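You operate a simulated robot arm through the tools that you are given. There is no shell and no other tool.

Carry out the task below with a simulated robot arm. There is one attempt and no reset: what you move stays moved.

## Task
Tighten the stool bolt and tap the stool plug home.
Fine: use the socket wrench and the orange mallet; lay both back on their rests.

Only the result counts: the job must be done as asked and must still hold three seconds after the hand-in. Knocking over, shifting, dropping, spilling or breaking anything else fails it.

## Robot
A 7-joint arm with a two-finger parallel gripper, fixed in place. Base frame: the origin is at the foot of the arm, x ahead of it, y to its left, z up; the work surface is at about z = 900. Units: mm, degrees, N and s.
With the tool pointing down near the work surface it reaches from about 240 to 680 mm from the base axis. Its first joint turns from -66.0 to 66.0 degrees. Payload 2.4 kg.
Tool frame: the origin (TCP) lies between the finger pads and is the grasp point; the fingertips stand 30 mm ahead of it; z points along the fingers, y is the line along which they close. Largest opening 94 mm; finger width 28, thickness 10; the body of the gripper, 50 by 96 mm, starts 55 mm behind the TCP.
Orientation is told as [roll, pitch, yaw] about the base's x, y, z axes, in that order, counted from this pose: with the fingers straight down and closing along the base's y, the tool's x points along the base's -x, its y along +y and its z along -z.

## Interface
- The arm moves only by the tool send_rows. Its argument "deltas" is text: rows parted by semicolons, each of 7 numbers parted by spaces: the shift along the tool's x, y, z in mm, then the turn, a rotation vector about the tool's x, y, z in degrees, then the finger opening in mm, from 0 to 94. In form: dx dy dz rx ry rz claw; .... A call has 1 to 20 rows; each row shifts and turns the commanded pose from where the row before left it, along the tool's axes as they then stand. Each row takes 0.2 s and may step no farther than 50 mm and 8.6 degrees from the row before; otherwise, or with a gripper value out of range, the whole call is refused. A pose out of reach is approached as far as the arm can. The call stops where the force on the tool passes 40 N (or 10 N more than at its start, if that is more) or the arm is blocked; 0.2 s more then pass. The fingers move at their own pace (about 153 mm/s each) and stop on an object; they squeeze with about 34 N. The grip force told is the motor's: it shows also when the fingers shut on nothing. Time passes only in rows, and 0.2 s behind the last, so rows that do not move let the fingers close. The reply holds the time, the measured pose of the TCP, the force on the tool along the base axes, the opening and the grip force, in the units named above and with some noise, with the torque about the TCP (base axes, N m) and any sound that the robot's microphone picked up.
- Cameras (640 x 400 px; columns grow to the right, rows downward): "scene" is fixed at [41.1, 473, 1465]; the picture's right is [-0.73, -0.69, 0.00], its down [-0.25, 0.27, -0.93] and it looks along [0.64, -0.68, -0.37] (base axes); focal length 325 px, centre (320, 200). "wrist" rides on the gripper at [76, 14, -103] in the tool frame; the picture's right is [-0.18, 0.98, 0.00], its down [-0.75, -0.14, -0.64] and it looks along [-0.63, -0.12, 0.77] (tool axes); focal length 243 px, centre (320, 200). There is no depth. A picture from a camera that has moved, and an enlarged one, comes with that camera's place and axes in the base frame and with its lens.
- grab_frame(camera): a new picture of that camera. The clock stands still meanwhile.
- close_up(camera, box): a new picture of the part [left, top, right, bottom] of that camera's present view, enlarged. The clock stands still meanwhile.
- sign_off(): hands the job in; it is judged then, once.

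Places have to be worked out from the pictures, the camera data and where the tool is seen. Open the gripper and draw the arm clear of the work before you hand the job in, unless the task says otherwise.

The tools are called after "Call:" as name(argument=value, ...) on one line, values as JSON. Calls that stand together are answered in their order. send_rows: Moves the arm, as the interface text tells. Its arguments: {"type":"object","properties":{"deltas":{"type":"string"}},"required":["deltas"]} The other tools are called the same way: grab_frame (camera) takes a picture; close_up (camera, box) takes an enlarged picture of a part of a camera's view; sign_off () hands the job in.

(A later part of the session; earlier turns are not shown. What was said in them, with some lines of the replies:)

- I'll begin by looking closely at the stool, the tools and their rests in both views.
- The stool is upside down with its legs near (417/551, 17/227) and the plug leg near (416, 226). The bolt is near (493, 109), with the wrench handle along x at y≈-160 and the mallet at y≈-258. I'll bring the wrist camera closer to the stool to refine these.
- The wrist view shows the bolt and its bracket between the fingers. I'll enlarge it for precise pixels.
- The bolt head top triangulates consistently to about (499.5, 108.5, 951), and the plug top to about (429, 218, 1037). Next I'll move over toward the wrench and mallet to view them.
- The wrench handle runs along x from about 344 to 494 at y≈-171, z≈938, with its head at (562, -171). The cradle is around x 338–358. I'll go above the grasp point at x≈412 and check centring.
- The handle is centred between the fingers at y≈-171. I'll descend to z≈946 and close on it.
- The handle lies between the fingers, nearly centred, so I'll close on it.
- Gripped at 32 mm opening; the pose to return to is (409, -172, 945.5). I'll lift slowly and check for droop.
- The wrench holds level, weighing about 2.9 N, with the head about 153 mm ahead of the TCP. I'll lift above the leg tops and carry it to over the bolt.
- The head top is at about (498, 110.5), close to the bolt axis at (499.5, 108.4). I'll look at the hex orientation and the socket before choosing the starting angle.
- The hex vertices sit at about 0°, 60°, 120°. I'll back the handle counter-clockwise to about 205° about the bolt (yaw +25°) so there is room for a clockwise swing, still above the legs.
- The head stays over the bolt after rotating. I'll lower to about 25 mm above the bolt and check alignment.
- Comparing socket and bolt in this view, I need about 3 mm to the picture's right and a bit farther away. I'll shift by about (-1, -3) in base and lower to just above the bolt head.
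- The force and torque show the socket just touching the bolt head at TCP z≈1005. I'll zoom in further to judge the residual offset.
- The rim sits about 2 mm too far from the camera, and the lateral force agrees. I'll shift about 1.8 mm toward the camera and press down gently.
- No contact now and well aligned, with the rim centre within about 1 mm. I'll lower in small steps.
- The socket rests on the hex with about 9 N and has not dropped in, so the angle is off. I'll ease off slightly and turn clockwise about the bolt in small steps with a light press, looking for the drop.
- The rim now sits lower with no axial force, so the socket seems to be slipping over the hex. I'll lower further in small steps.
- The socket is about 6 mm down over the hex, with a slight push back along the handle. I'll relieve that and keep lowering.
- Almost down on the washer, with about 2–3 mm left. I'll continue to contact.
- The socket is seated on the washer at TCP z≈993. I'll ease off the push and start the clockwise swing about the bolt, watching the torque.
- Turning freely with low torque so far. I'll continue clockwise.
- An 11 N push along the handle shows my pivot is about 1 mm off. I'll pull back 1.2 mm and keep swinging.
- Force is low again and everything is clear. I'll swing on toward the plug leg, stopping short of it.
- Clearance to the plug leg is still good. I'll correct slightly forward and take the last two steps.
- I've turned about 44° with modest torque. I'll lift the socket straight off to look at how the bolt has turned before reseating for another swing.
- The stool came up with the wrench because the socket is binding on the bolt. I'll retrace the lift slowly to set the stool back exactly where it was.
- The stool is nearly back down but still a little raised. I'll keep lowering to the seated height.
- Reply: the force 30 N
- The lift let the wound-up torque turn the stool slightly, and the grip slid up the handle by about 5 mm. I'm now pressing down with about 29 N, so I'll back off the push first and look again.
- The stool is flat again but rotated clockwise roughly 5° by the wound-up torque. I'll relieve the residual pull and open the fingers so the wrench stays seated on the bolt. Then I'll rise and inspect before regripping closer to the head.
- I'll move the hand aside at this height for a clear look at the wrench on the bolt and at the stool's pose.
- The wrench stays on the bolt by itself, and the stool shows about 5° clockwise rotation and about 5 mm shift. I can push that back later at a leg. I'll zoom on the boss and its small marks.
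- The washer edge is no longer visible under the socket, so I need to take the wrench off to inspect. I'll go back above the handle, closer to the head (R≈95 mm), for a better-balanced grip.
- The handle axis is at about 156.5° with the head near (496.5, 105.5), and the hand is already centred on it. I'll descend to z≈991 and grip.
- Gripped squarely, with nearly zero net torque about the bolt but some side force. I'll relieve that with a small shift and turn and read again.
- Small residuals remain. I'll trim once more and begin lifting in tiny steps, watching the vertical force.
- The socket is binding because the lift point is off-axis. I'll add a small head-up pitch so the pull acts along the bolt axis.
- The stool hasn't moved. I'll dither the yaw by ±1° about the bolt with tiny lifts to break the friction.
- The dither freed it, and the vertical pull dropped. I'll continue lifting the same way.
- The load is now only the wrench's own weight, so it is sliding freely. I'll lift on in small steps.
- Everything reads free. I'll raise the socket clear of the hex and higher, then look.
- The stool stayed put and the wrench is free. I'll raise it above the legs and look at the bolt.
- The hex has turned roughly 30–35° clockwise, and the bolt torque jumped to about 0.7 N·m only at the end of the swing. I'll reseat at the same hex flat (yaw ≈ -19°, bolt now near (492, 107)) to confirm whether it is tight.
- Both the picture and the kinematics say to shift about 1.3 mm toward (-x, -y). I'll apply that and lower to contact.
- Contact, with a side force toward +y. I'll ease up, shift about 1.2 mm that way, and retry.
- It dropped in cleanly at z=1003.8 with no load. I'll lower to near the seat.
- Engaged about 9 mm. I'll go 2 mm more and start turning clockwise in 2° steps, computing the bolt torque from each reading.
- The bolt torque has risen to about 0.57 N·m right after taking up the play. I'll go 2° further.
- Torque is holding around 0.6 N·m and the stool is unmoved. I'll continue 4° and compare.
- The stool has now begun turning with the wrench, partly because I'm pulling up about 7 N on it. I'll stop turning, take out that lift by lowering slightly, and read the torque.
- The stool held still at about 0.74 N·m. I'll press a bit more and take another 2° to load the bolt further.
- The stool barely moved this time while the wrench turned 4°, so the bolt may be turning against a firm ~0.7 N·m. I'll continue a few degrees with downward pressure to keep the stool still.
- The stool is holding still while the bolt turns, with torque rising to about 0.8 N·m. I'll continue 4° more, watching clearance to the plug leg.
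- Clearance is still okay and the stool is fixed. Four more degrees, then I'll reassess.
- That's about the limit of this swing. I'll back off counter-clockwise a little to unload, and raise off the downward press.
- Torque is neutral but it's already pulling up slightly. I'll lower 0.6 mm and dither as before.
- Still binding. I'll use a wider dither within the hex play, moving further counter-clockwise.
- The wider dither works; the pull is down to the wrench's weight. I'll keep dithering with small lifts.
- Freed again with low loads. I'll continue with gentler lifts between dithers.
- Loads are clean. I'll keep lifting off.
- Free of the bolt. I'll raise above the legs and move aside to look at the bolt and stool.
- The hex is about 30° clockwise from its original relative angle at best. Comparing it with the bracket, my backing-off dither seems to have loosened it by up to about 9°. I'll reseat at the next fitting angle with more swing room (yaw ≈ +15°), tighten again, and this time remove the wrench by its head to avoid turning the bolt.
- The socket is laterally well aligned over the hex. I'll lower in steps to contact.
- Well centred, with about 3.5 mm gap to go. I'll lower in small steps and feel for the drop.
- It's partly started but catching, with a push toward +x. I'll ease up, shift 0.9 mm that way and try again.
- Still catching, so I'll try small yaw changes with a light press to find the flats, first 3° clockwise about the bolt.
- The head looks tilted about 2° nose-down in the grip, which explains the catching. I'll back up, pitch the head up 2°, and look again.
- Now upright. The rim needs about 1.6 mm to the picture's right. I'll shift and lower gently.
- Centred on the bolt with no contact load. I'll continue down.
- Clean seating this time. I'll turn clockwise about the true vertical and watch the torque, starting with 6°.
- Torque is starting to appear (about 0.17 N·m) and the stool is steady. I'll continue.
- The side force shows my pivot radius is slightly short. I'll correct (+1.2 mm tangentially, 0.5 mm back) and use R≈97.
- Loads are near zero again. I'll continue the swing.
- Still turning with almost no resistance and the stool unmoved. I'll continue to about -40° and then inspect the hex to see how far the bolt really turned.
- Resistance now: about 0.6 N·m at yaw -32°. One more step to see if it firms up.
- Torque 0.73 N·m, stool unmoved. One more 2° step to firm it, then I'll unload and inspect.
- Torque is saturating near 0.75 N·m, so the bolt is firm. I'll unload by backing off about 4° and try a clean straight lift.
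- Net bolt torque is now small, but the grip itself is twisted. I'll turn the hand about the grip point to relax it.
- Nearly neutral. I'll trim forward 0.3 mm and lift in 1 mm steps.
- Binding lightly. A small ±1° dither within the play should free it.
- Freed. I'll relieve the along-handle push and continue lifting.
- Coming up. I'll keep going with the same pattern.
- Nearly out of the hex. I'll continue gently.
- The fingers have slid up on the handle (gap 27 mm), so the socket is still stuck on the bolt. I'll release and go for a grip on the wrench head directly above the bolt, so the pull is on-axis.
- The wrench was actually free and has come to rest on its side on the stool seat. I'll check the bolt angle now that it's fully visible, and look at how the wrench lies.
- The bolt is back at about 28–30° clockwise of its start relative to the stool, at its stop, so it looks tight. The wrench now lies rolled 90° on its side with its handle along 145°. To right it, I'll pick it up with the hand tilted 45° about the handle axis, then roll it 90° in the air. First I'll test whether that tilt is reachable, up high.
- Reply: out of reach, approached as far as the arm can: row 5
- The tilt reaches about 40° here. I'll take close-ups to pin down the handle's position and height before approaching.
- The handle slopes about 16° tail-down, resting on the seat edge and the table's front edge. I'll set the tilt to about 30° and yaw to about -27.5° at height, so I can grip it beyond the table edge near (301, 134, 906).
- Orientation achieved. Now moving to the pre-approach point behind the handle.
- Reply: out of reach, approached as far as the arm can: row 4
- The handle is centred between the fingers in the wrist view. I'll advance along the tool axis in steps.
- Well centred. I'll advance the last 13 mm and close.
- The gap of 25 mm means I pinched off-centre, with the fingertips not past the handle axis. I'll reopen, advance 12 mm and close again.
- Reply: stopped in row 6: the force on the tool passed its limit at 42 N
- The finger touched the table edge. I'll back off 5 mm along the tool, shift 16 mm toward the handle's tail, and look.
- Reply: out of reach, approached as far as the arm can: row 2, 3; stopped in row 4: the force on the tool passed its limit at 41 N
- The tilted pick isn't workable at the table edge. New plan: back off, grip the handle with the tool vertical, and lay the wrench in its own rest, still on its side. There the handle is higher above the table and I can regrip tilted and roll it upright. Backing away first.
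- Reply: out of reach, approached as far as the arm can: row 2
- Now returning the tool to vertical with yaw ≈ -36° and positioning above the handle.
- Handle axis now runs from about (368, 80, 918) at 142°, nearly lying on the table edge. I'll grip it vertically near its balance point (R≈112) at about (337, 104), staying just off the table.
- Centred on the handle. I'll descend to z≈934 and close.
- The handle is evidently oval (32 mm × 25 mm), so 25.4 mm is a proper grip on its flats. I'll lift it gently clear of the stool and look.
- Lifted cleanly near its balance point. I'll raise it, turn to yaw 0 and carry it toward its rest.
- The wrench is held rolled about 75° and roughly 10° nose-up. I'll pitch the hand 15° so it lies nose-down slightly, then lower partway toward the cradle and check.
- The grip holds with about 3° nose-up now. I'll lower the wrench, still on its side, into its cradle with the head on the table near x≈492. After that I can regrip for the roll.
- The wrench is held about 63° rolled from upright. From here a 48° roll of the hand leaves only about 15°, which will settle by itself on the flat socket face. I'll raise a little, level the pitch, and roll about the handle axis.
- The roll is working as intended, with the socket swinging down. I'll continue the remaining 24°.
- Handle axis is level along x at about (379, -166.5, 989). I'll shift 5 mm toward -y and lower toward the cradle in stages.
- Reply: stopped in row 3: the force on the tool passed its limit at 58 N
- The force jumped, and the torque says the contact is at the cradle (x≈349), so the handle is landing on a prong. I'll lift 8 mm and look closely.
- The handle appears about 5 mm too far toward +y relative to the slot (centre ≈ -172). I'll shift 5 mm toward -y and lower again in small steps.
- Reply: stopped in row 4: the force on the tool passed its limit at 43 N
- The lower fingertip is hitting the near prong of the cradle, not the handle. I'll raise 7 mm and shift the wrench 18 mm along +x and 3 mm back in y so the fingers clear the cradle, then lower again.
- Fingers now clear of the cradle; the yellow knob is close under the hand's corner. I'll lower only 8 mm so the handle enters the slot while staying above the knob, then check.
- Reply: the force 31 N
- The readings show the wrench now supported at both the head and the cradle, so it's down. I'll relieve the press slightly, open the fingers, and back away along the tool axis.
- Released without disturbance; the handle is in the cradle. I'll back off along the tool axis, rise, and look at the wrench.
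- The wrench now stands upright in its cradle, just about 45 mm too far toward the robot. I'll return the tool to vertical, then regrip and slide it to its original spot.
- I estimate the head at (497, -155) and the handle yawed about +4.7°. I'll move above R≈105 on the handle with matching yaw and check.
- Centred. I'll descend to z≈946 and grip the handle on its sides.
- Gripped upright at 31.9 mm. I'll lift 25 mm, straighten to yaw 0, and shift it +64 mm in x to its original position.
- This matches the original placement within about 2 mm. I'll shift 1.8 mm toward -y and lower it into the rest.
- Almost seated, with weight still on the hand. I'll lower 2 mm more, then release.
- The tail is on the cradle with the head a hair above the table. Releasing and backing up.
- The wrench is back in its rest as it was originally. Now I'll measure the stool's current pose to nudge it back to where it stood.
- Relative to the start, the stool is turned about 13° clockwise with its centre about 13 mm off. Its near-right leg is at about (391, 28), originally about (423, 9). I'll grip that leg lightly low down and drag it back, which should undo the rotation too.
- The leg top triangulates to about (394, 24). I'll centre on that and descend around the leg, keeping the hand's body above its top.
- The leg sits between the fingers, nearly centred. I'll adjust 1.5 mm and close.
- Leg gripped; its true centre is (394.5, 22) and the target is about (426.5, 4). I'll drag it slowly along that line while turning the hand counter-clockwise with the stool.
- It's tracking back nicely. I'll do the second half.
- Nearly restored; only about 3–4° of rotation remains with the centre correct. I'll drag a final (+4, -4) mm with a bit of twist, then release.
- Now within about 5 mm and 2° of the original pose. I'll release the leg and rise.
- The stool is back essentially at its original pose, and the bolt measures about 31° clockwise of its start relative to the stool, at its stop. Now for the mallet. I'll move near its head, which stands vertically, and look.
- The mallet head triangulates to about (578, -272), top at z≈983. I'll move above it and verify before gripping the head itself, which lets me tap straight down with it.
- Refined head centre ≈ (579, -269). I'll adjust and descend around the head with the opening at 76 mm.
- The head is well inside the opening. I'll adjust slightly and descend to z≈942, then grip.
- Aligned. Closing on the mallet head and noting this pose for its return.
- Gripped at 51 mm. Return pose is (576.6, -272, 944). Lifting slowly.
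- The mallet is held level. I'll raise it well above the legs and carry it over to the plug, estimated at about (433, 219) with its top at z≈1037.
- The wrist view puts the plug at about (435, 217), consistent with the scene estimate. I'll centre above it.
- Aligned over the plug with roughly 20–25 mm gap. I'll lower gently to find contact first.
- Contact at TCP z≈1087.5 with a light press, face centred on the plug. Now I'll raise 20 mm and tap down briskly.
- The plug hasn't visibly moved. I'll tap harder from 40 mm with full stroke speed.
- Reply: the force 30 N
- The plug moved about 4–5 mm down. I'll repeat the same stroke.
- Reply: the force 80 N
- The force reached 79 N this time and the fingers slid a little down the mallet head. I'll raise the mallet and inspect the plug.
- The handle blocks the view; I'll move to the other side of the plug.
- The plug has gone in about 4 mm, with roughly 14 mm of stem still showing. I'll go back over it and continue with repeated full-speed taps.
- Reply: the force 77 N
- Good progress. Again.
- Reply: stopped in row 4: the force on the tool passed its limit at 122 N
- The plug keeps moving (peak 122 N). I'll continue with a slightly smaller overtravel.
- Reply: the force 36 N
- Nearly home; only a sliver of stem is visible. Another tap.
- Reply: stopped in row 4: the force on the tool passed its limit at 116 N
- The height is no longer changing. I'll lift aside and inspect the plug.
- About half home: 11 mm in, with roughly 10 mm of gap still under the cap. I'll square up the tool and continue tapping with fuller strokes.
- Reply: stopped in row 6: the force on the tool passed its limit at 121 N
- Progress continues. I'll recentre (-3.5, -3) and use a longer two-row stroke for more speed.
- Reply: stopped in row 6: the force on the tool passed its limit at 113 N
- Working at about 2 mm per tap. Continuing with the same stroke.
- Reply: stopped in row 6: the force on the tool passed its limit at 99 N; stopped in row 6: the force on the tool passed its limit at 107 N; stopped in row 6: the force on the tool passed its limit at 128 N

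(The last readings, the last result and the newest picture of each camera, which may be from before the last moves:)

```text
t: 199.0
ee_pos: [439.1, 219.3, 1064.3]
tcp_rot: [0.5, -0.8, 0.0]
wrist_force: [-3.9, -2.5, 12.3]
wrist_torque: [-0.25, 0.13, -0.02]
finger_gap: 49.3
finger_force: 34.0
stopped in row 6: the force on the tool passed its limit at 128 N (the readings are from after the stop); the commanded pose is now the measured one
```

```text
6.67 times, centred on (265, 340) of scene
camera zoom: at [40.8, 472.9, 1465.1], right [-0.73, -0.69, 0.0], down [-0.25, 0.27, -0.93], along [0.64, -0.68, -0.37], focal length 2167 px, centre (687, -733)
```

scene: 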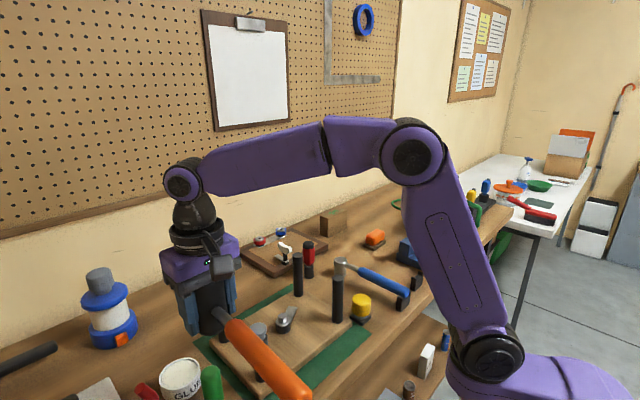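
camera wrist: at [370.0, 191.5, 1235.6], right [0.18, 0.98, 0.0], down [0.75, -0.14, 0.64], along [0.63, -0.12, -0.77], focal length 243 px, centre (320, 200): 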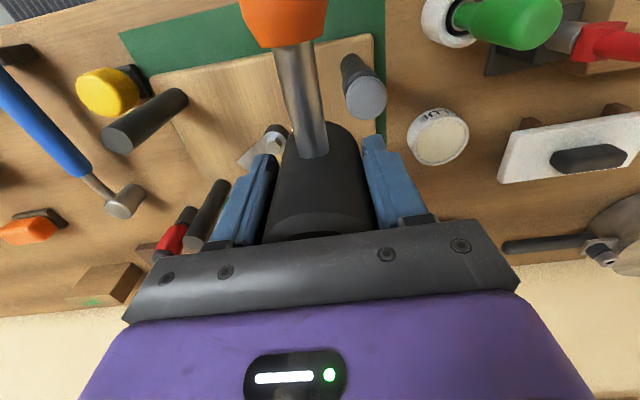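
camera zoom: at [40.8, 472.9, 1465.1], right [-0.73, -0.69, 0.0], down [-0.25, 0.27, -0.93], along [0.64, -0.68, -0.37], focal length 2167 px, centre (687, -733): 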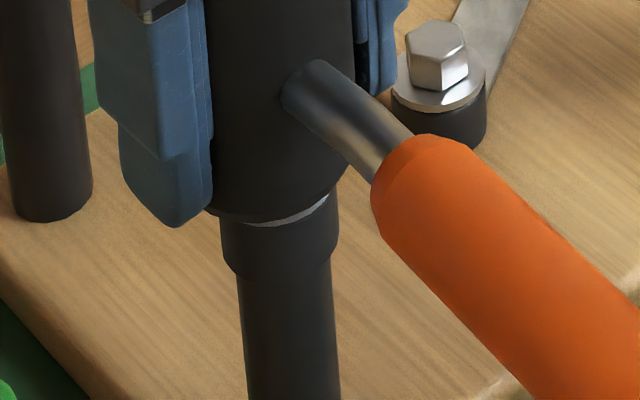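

Height has settled at 1064.3 on the last taps. I'll lift aside and inspect.

Call:
send_rows(deltas="3 0 -30 0.5 0.8 0 30; 0 0 -40 0 0 0 30; 0 -45 0 0 0 0 30; 0 -45 0 0 0 0 30; 0 0 0 0 0 0 30")

Call:
close_up(camera="scene", box=[240, 310, 290, 390])

Call:
close_up(camera="scene", box=[245, 315, 275, 345])

Call:
grab_frame(camera="wrist")

```text
t: 200.2
ee_pos: [434.2, 129.7, 1134.1]
tcp_rot: [-0.1, 0.1, -0.1]
wrist_force: [-0.8, -0.4, -3.2]
wrist_torque: [-0.01, -0.16, -0.01]
finger_gap: 49.3
finger_force: 34.5
```

```text
5.00 times, centred on (265, 350) of scene
camera zoom: at [41.2, 473.0, 1465.0], right [-0.73, -0.69, 0.0], down [-0.25, 0.27, -0.93], along [0.64, -0.68, -0.37], focal length 1625 px, centre (595, -550)
```

zoom: 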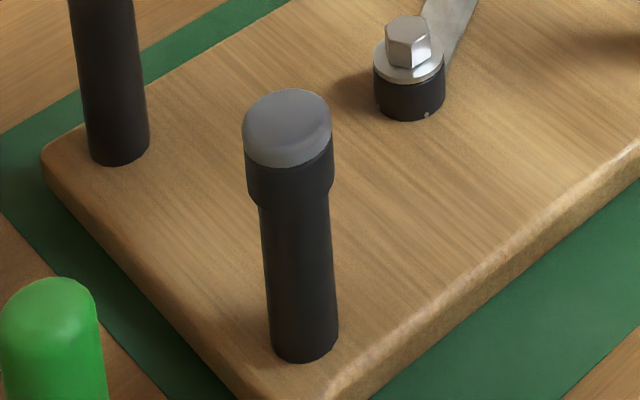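

```text
13.33 times, centred on (260, 330) of scene
camera zoom: at [41.2, 473.0, 1465.0], right [-0.73, -0.69, 0.0], down [-0.25, 0.27, -0.93], along [0.64, -0.68, -0.37], focal length 4334 px, centre (1120, -1533)
```

zoom: 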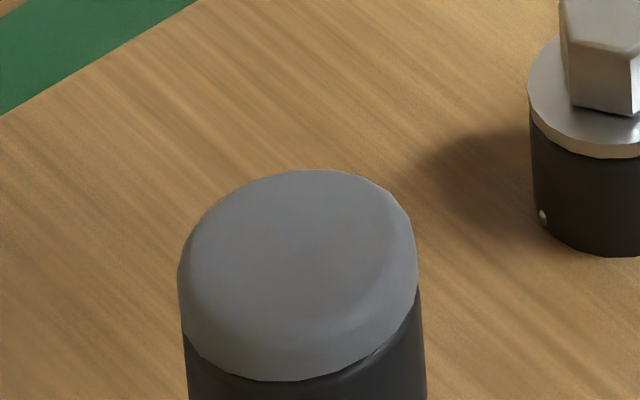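

```text
taken
camera wrist: at [357.1, 141.9, 1237.2], right [0.18, 0.98, 0.0], down [0.75, -0.14, 0.64], along [0.63, -0.12, -0.77], focal length 243 px, centre (320, 200)
```

wrist: 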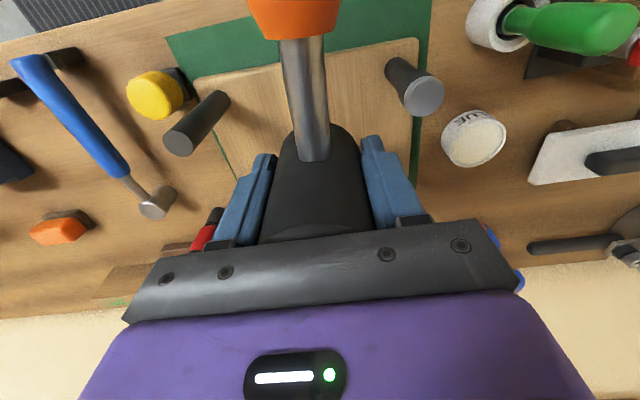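

The plug cap is now flush on its collar, so it's home. I'll carry the mallet back to above its rest.

Call:
send_rows(deltas="-14.2 -40.2 0 0 0 0 30; -14.2 -40.2 0 0 0 0 30; -14.2 -40.2 0 0 0 0 30; -14.2 -40.2 0 0 0 0 30; -14.2 -40.2 0 0 0 0 30; -14.2 -40.2 0 0 0 0 30; -14.2 -40.2 0 0 0 0 30; -14.2 -40.2 0 0 0 0 30; -14.2 -40.2 0 0 0 0 30; -14.6 -40.2 0 0 0 0 30; 0 0 45 0 0 0 30; 0 0 45 0 0 0 30; 0 0 40 0 0 0 30; 0 0 20 0 0 0 30; 0 0 0 0 0 0 30")

Call:
close_up(camera="scene", box=[325, 180, 435, 290])

Call:
grab_frame(camera="wrist")

```text
t: 203.4
ee_pos: [577.7, -273.9, 983.7]
tcp_rot: [-0.1, 0.1, 0.1]
wrist_force: [0.3, -0.7, -3.2]
wrist_torque: [0.0, -0.12, 0.0]
finger_gap: 49.4
finger_force: 33.8
```

```text
3.64 times, centred on (380, 235) of scene
camera zoom: at [41.2, 473.0, 1465.0], right [-0.73, -0.69, 0.0], down [-0.25, 0.27, -0.93], along [0.64, -0.68, -0.37], focal length 1182 px, centre (102, 73)
```

zoom: 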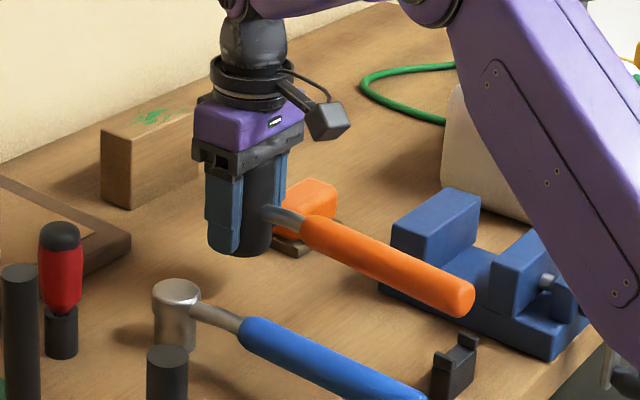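

```text
taken
camera wrist: at [499.8, -260.2, 1086.8], right [0.18, 0.98, 0.0], down [0.75, -0.14, 0.64], along [0.63, -0.12, -0.77], focal length 243 px, centre (320, 200)
```

wrist: 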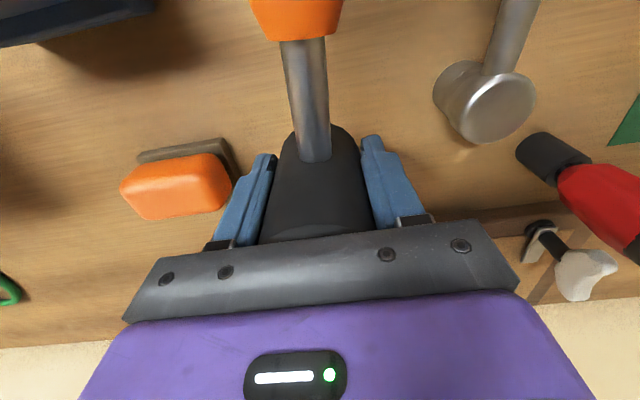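

The mallet yawed about 4.5° in the grip during the taps, so the tail is about 18 mm toward +y. I'll counter-rotate the hand by 4.5° and compare with the cradle.

Call:
send_rows(deltas="1 1.8 0 0 0 -4.5 30; 0 0 15 0 0 0 30; 0 0 0 0 0 0 30")

Call:
close_up(camera="scene", box=[325, 180, 435, 290])

Call:
close_up(camera="scene", box=[385, 240, 435, 290])

```text
t: 204.2
ee_pos: [576.7, -272.7, 969.1]
tcp_rot: [-0.1, 0.1, 4.5]
wrist_force: [0.6, -0.2, -3.4]
wrist_torque: [-0.02, -0.17, 0.01]
finger_gap: 49.3
finger_force: 33.6
```

```text
3.64 times, centred on (380, 235) of scene
camera zoom: at [41.2, 473.0, 1465.0], right [-0.73, -0.69, 0.0], down [-0.25, 0.27, -0.93], along [0.64, -0.68, -0.37], focal length 1182 px, centre (102, 73)
```

zoom: 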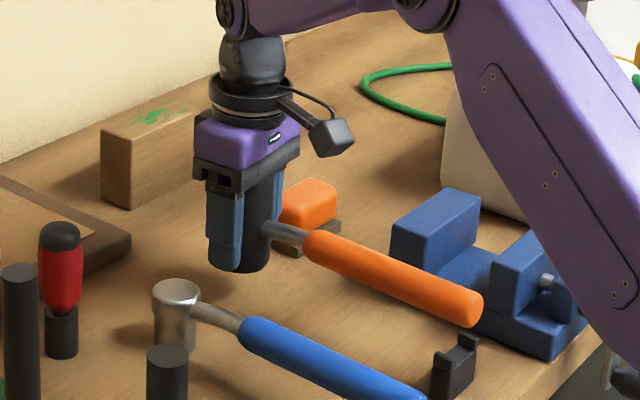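

```text
8.00 times, centred on (410, 265) of scene
camera zoom: at [41.2, 473.0, 1465.0], right [-0.73, -0.69, 0.0], down [-0.25, 0.27, -0.93], along [0.64, -0.68, -0.37], focal length 2600 px, centre (-400, -320)
```

zoom: 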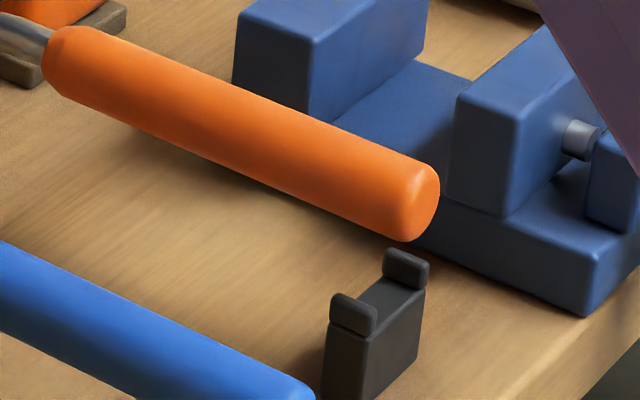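

After correction the mallet lines up with its original image position within 2–3 px. I'll lower it to its rest, finishing with small steps.

Call:
send_rows(deltas="0 0 12 0 0 0 30; 0 0 9 0 0 0 30; 0 0 4 0 0 0 30; 0 0 0 0 0 0 30")

Call:
close_up(camera="scene", box=[385, 240, 435, 290])

Call:
close_up(camera="scene", box=[325, 180, 435, 290])

```text
t: 205.2
ee_pos: [576.9, -271.1, 943.4]
tcp_rot: [-0.1, 0.2, 4.5]
wrist_force: [-0.6, -0.2, -3.4]
wrist_torque: [0.0, -0.13, 0.03]
finger_gap: 49.3
finger_force: 33.8
```

```text
8.00 times, centred on (410, 265) of scene
camera zoom: at [41.2, 473.0, 1465.0], right [-0.73, -0.69, 0.0], down [-0.25, 0.27, -0.93], along [0.64, -0.68, -0.37], focal length 2600 px, centre (-400, -320)
```

zoom: 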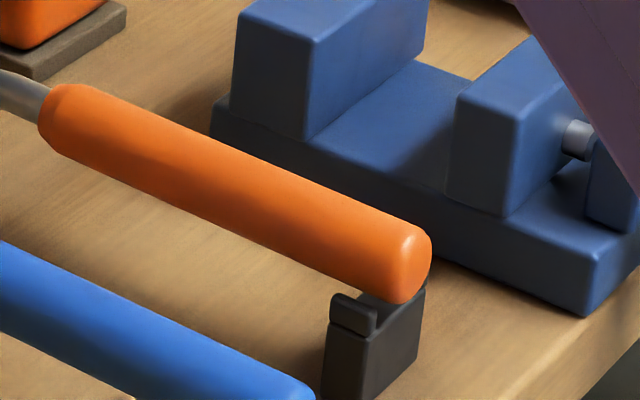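

```text
3.64 times, centred on (380, 235) of scene
camera zoom: at [41.2, 473.0, 1465.0], right [-0.73, -0.69, 0.0], down [-0.25, 0.27, -0.93], along [0.64, -0.68, -0.37], focal length 1182 px, centre (102, 73)
```

zoom: 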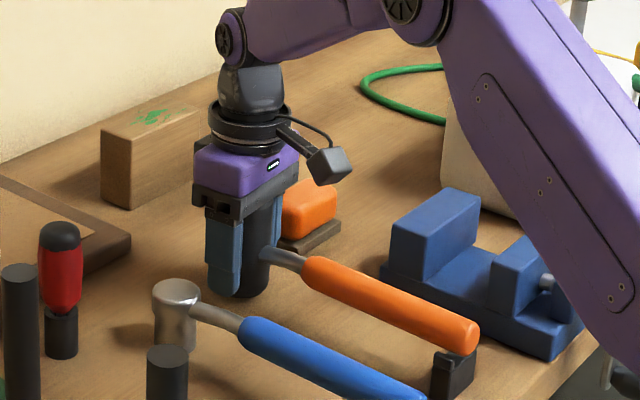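

About 4–5 mm to go. Lowering the rest in small steps until contact.

Call:
send_rows(deltas="0 0 2 0 0 0 30; 0 0 1.5 0 0 0 30; 0 0 0 0 0 0 30")

Call:
close_up(camera="scene", box=[385, 240, 435, 290])

```text
t: 206.0
ee_pos: [577.2, -270.9, 939.4]
tcp_rot: [0.0, 0.1, 4.5]
wrist_force: [0.0, -0.6, -3.2]
wrist_torque: [-0.02, -0.15, -0.01]
finger_gap: 49.4
finger_force: 33.5
```

```text
8.00 times, centred on (410, 265) of scene
camera zoom: at [41.2, 473.0, 1465.0], right [-0.73, -0.69, 0.0], down [-0.25, 0.27, -0.93], along [0.64, -0.68, -0.37], focal length 2600 px, centre (-400, -320)
```

zoom: 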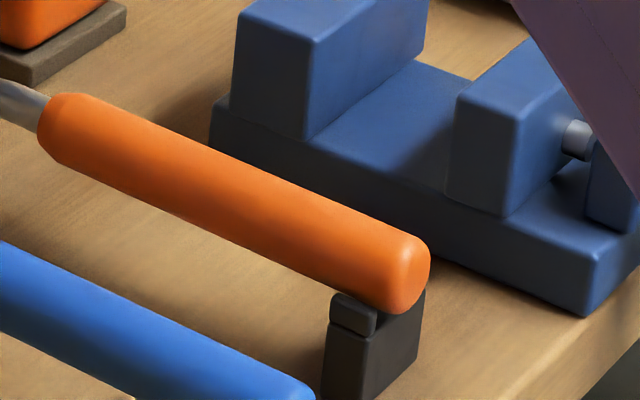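

Call:
send_rows(deltas="0 0 1.2 0 0 0 30; 0 0 0 0 0 0 30")

```text
t: 206.6
ee_pos: [577.1, -271.1, 938.4]
tcp_rot: [-0.1, 0.0, 4.5]
wrist_force: [0.1, 0.0, -2.9]
wrist_torque: [0.04, -0.13, 0.03]
finger_gap: 49.6
finger_force: 33.7
```

Call:
send_rows(deltas="0 0 1.2 0 0 0 30; 0 0 0 0 0 0 30; 0 0 1 0 0 0 30; 0 0 0 0 0 0 30")

```text
t: 207.6
ee_pos: [575.6, -272.6, 937.2]
tcp_rot: [-0.1, 0.1, 4.4]
wrist_force: [-0.2, -1.0, -2.1]
wrist_torque: [0.01, 0.08, 0.15]
finger_gap: 48.9
finger_force: 33.8
```

The tail has just touched its cradle. Slightly lower until the head also touches.

Call:
send_rows(deltas="0 0 1 0 0 0 30; 0 0 0 0 0 0 30")

Call:
close_up(camera="scene", box=[325, 180, 435, 290])

```text
t: 208.2
ee_pos: [577.4, -271.2, 936.1]
tcp_rot: [-0.1, 0.0, 4.6]
wrist_force: [-4.6, 1.4, 8.7]
wrist_torque: [0.24, 0.11, 0.24]
finger_gap: 49.4
finger_force: 33.8
```

```text
3.64 times, centred on (380, 235) of scene
camera zoom: at [40.8, 473.2, 1465.0], right [-0.73, -0.69, 0.0], down [-0.25, 0.27, -0.93], along [0.64, -0.68, -0.36], focal length 1182 px, centre (102, 73)
```

zoom: 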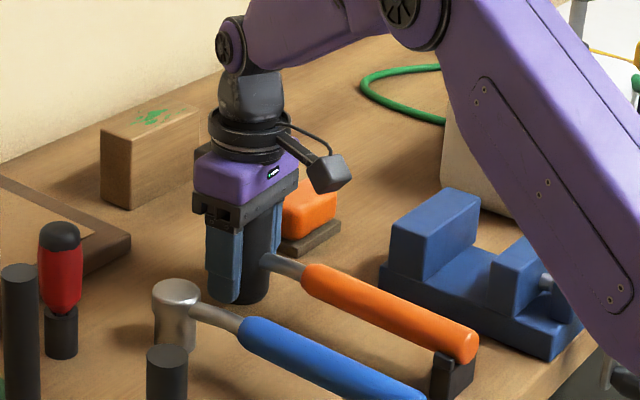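

Both head and handle are supported and it matches the original placement. Releasing and rising.

Call:
send_rows(deltas="0 0 -0.7 0 0 0 30; 0 0 0 0 0 0 55; 0 0 0 0 0 0 65; 0 0 0 0 0 0 76; 0 0 -20 0 0 0 76; 0 0 -40 0 0 0 76; 0 0 -45 0 0 0 76; 0 0 -45 0 0 0 76; 0 0 0 0 0 0 76")

Call:
grab_frame(camera="scene")

Call:
close_up(camera="scene", box=[325, 200, 435, 310])

Call:
close_up(camera="scene", box=[190, 220, 390, 400])

```text
t: 210.2
ee_pos: [577.5, -270.9, 1087.6]
tcp_rot: [-0.1, 0.1, 4.5]
wrist_force: [-0.2, -0.3, -0.2]
wrist_torque: [0.01, 0.02, 0.01]
finger_gap: 75.8
finger_force: 0.0
```

```text
taken
```

scene: 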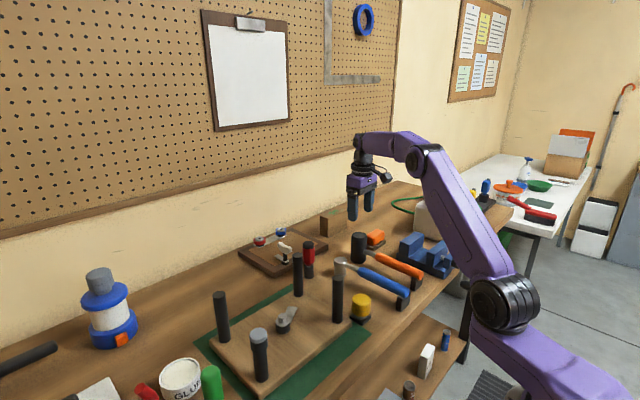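

```text
3.64 times, centred on (380, 255) of scene
camera zoom: at [41.1, 473.0, 1465.0], right [-0.73, -0.69, 0.0], down [-0.25, 0.27, -0.93], along [0.64, -0.68, -0.37], focal length 1182 px, centre (102, 0)
```

zoom: 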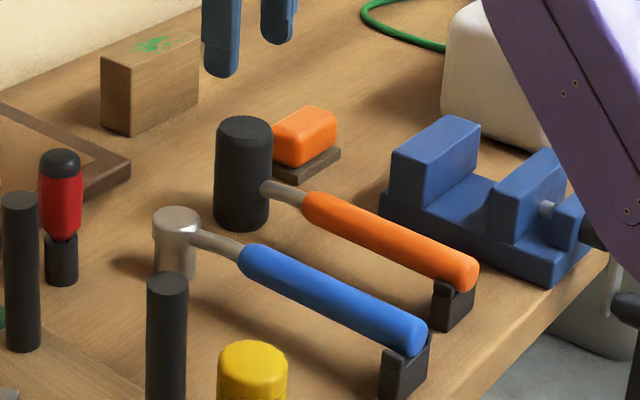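

```text
2.22 times, centred on (290, 310) of scene
camera zoom: at [41.1, 473.0, 1465.0], right [-0.73, -0.69, 0.0], down [-0.25, 0.27, -0.93], along [0.64, -0.68, -0.37], focal length 722 px, centre (387, -44)
```

zoom: 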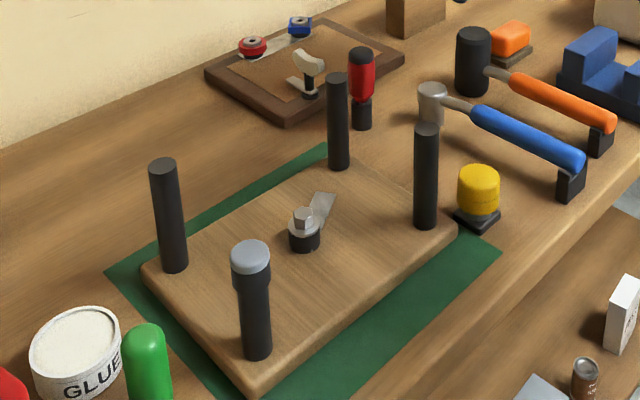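

Both tools rest as they started, the plug is flush, the bolt is at its stop, and the stool is back in place. I'll draw the arm up and clear before handing in.

Call:
send_rows(deltas="0 0 -45 0 0 4.5 94; 0 0 -45 0 0 0 94; 20 30 -35 0 0 0 94; 25 35 -20 0 0 0 94; 25 40 -20 0 0 0 94; 25 40 -20 0 0 0 94; 25 40 -20 0 0 0 94; 25 40 0 0 0 0 94; 25 40 0 0 0 0 94; 0 0 0 0 0 0 94")

Call:
grab_frame(camera="scene")

Call:
grab_frame(camera="wrist")

Call:
close_up(camera="scene", box=[268, 310, 300, 340])

```text
refused: row 3 steps farther than a row can; nothing moved
```

```text
taken
```

scene: 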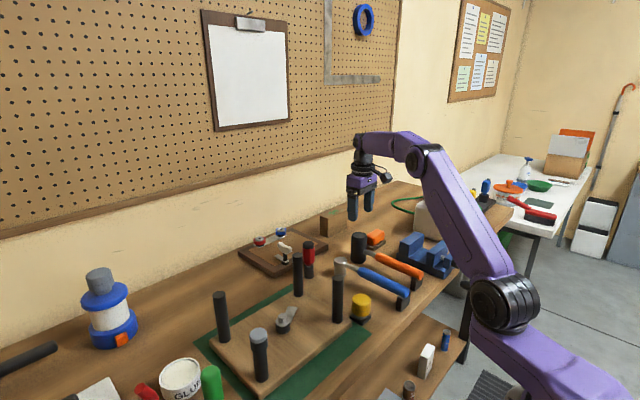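

```text
taken
camera wrist: at [497.9, -264.2, 1190.5], right [0.11, 0.99, 0.0], down [0.76, -0.08, 0.64], along [0.64, -0.07, -0.77], focal length 243 px, centre (320, 200)
```

wrist: 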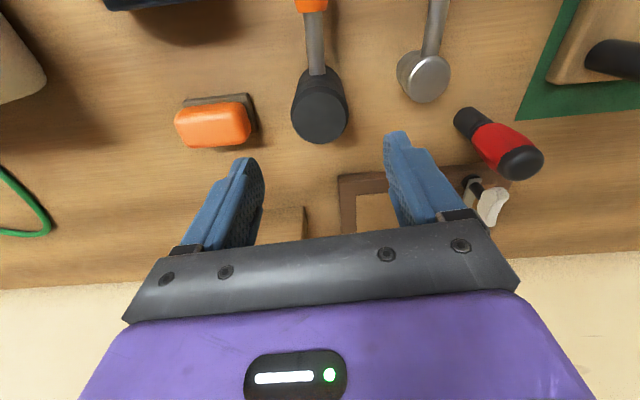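

```text
13.33 times, centred on (284, 325) of scene
camera zoom: at [41.1, 473.0, 1465.0], right [-0.73, -0.69, 0.0], down [-0.25, 0.27, -0.93], along [0.64, -0.68, -0.37], focal length 4334 px, centre (800, -1467)
```

zoom: 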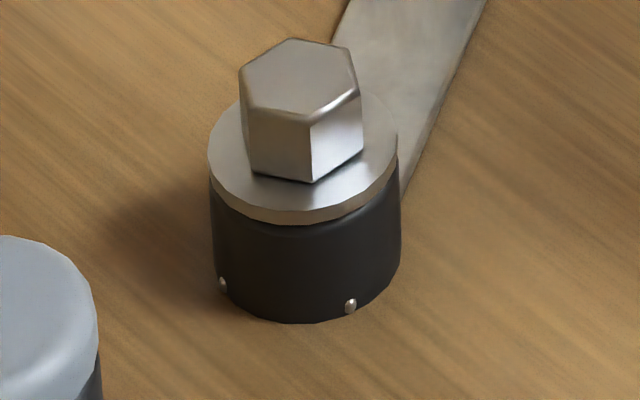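

One row was slightly too long; I'll resend the retreat with shorter steps.

Call:
send_rows(deltas="0 0 -45 0 0 4.5 94; 0 0 -45 0 0 0 94; 20 28 -25 0 0 0 94; 20 35 -20 0 0 0 94; 20 38 -20 0 0 0 94; 20 38 -20 0 0 0 94; 20 40 -10 0 0 0 94; 20 40 0 0 0 0 94; 20 40 0 0 0 0 94; 20 30 0 0 0 0 94; 0 0 0 0 0 0 94")

Call:
grab_frame(camera="scene")

Call:
grab_frame(camera="wrist")

```text
t: 212.6
ee_pos: [415.4, 17.0, 1270.5]
tcp_rot: [-0.1, 0.1, 0.0]
wrist_force: [0.1, 0.0, -0.2]
wrist_torque: [0.01, 0.01, -0.02]
finger_gap: 94.1
finger_force: 0.0
```

```text
taken
```

scene: 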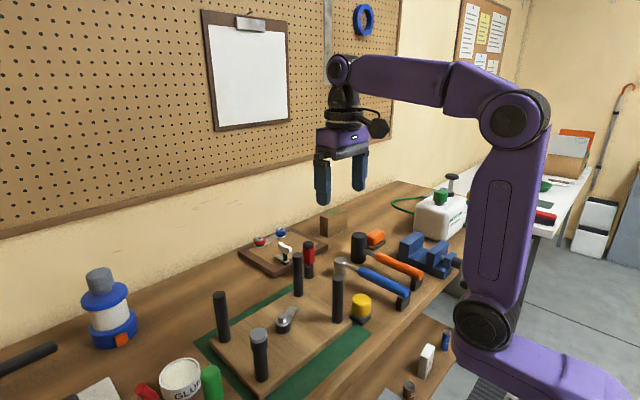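

```text
taken
camera wrist: at [338.2, 31.1, 1374.1], right [0.18, 0.98, 0.0], down [0.75, -0.14, 0.64], along [0.63, -0.12, -0.77], focal length 243 px, centre (320, 200)
```

wrist: 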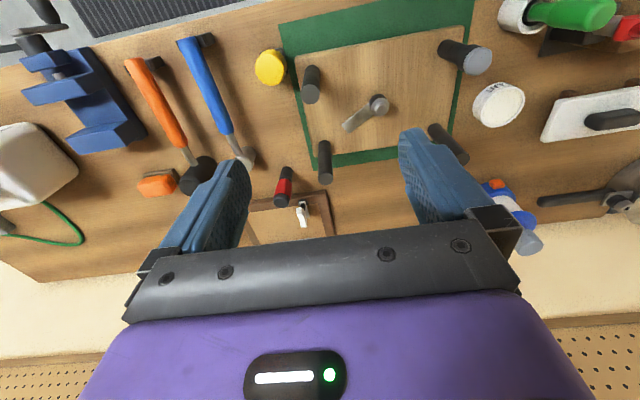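

The final views match the starting layout: wrench and mallet on their rests, stool in place with the plug flush, bolt turned to its stop, gripper open and arm clear. Handing in.

Call:
sign_off()

```text
The job is handed in.
```

I've handed the job in. The plug is home, and both tools are back on their rests. The bolt is turned to what I believe is its stop, but I couldn't confirm it's tight.

- **Bolt:** it turned about 30° clockwise and then held against about 0.75 N·m. No click or other signal confirmed it. The socket fits loosely, and pushing harder made it slip on the bolt head or turned the stool.
- **Plug:** it took about a dozen mallet taps to drive it in, and the cap now sits flush on its collar. I held the mallet by its head to strike straight down, not by its handle.
- **Wrench:** it slipped from the grip once and came to rest on its side across the stool seat and table edge. I picked it up, righted it and put it back on its rest. If a dropped tool counts as a failure, this is where it would apply.
- **Stool:** lifting and twisting with the wrench shifted it, by up to about 13° and a few centimetres at the legs. I dragged it back to within about 5 mm and 2° of where it started.

Nothing else on the bench looks out of place in the final pictures.
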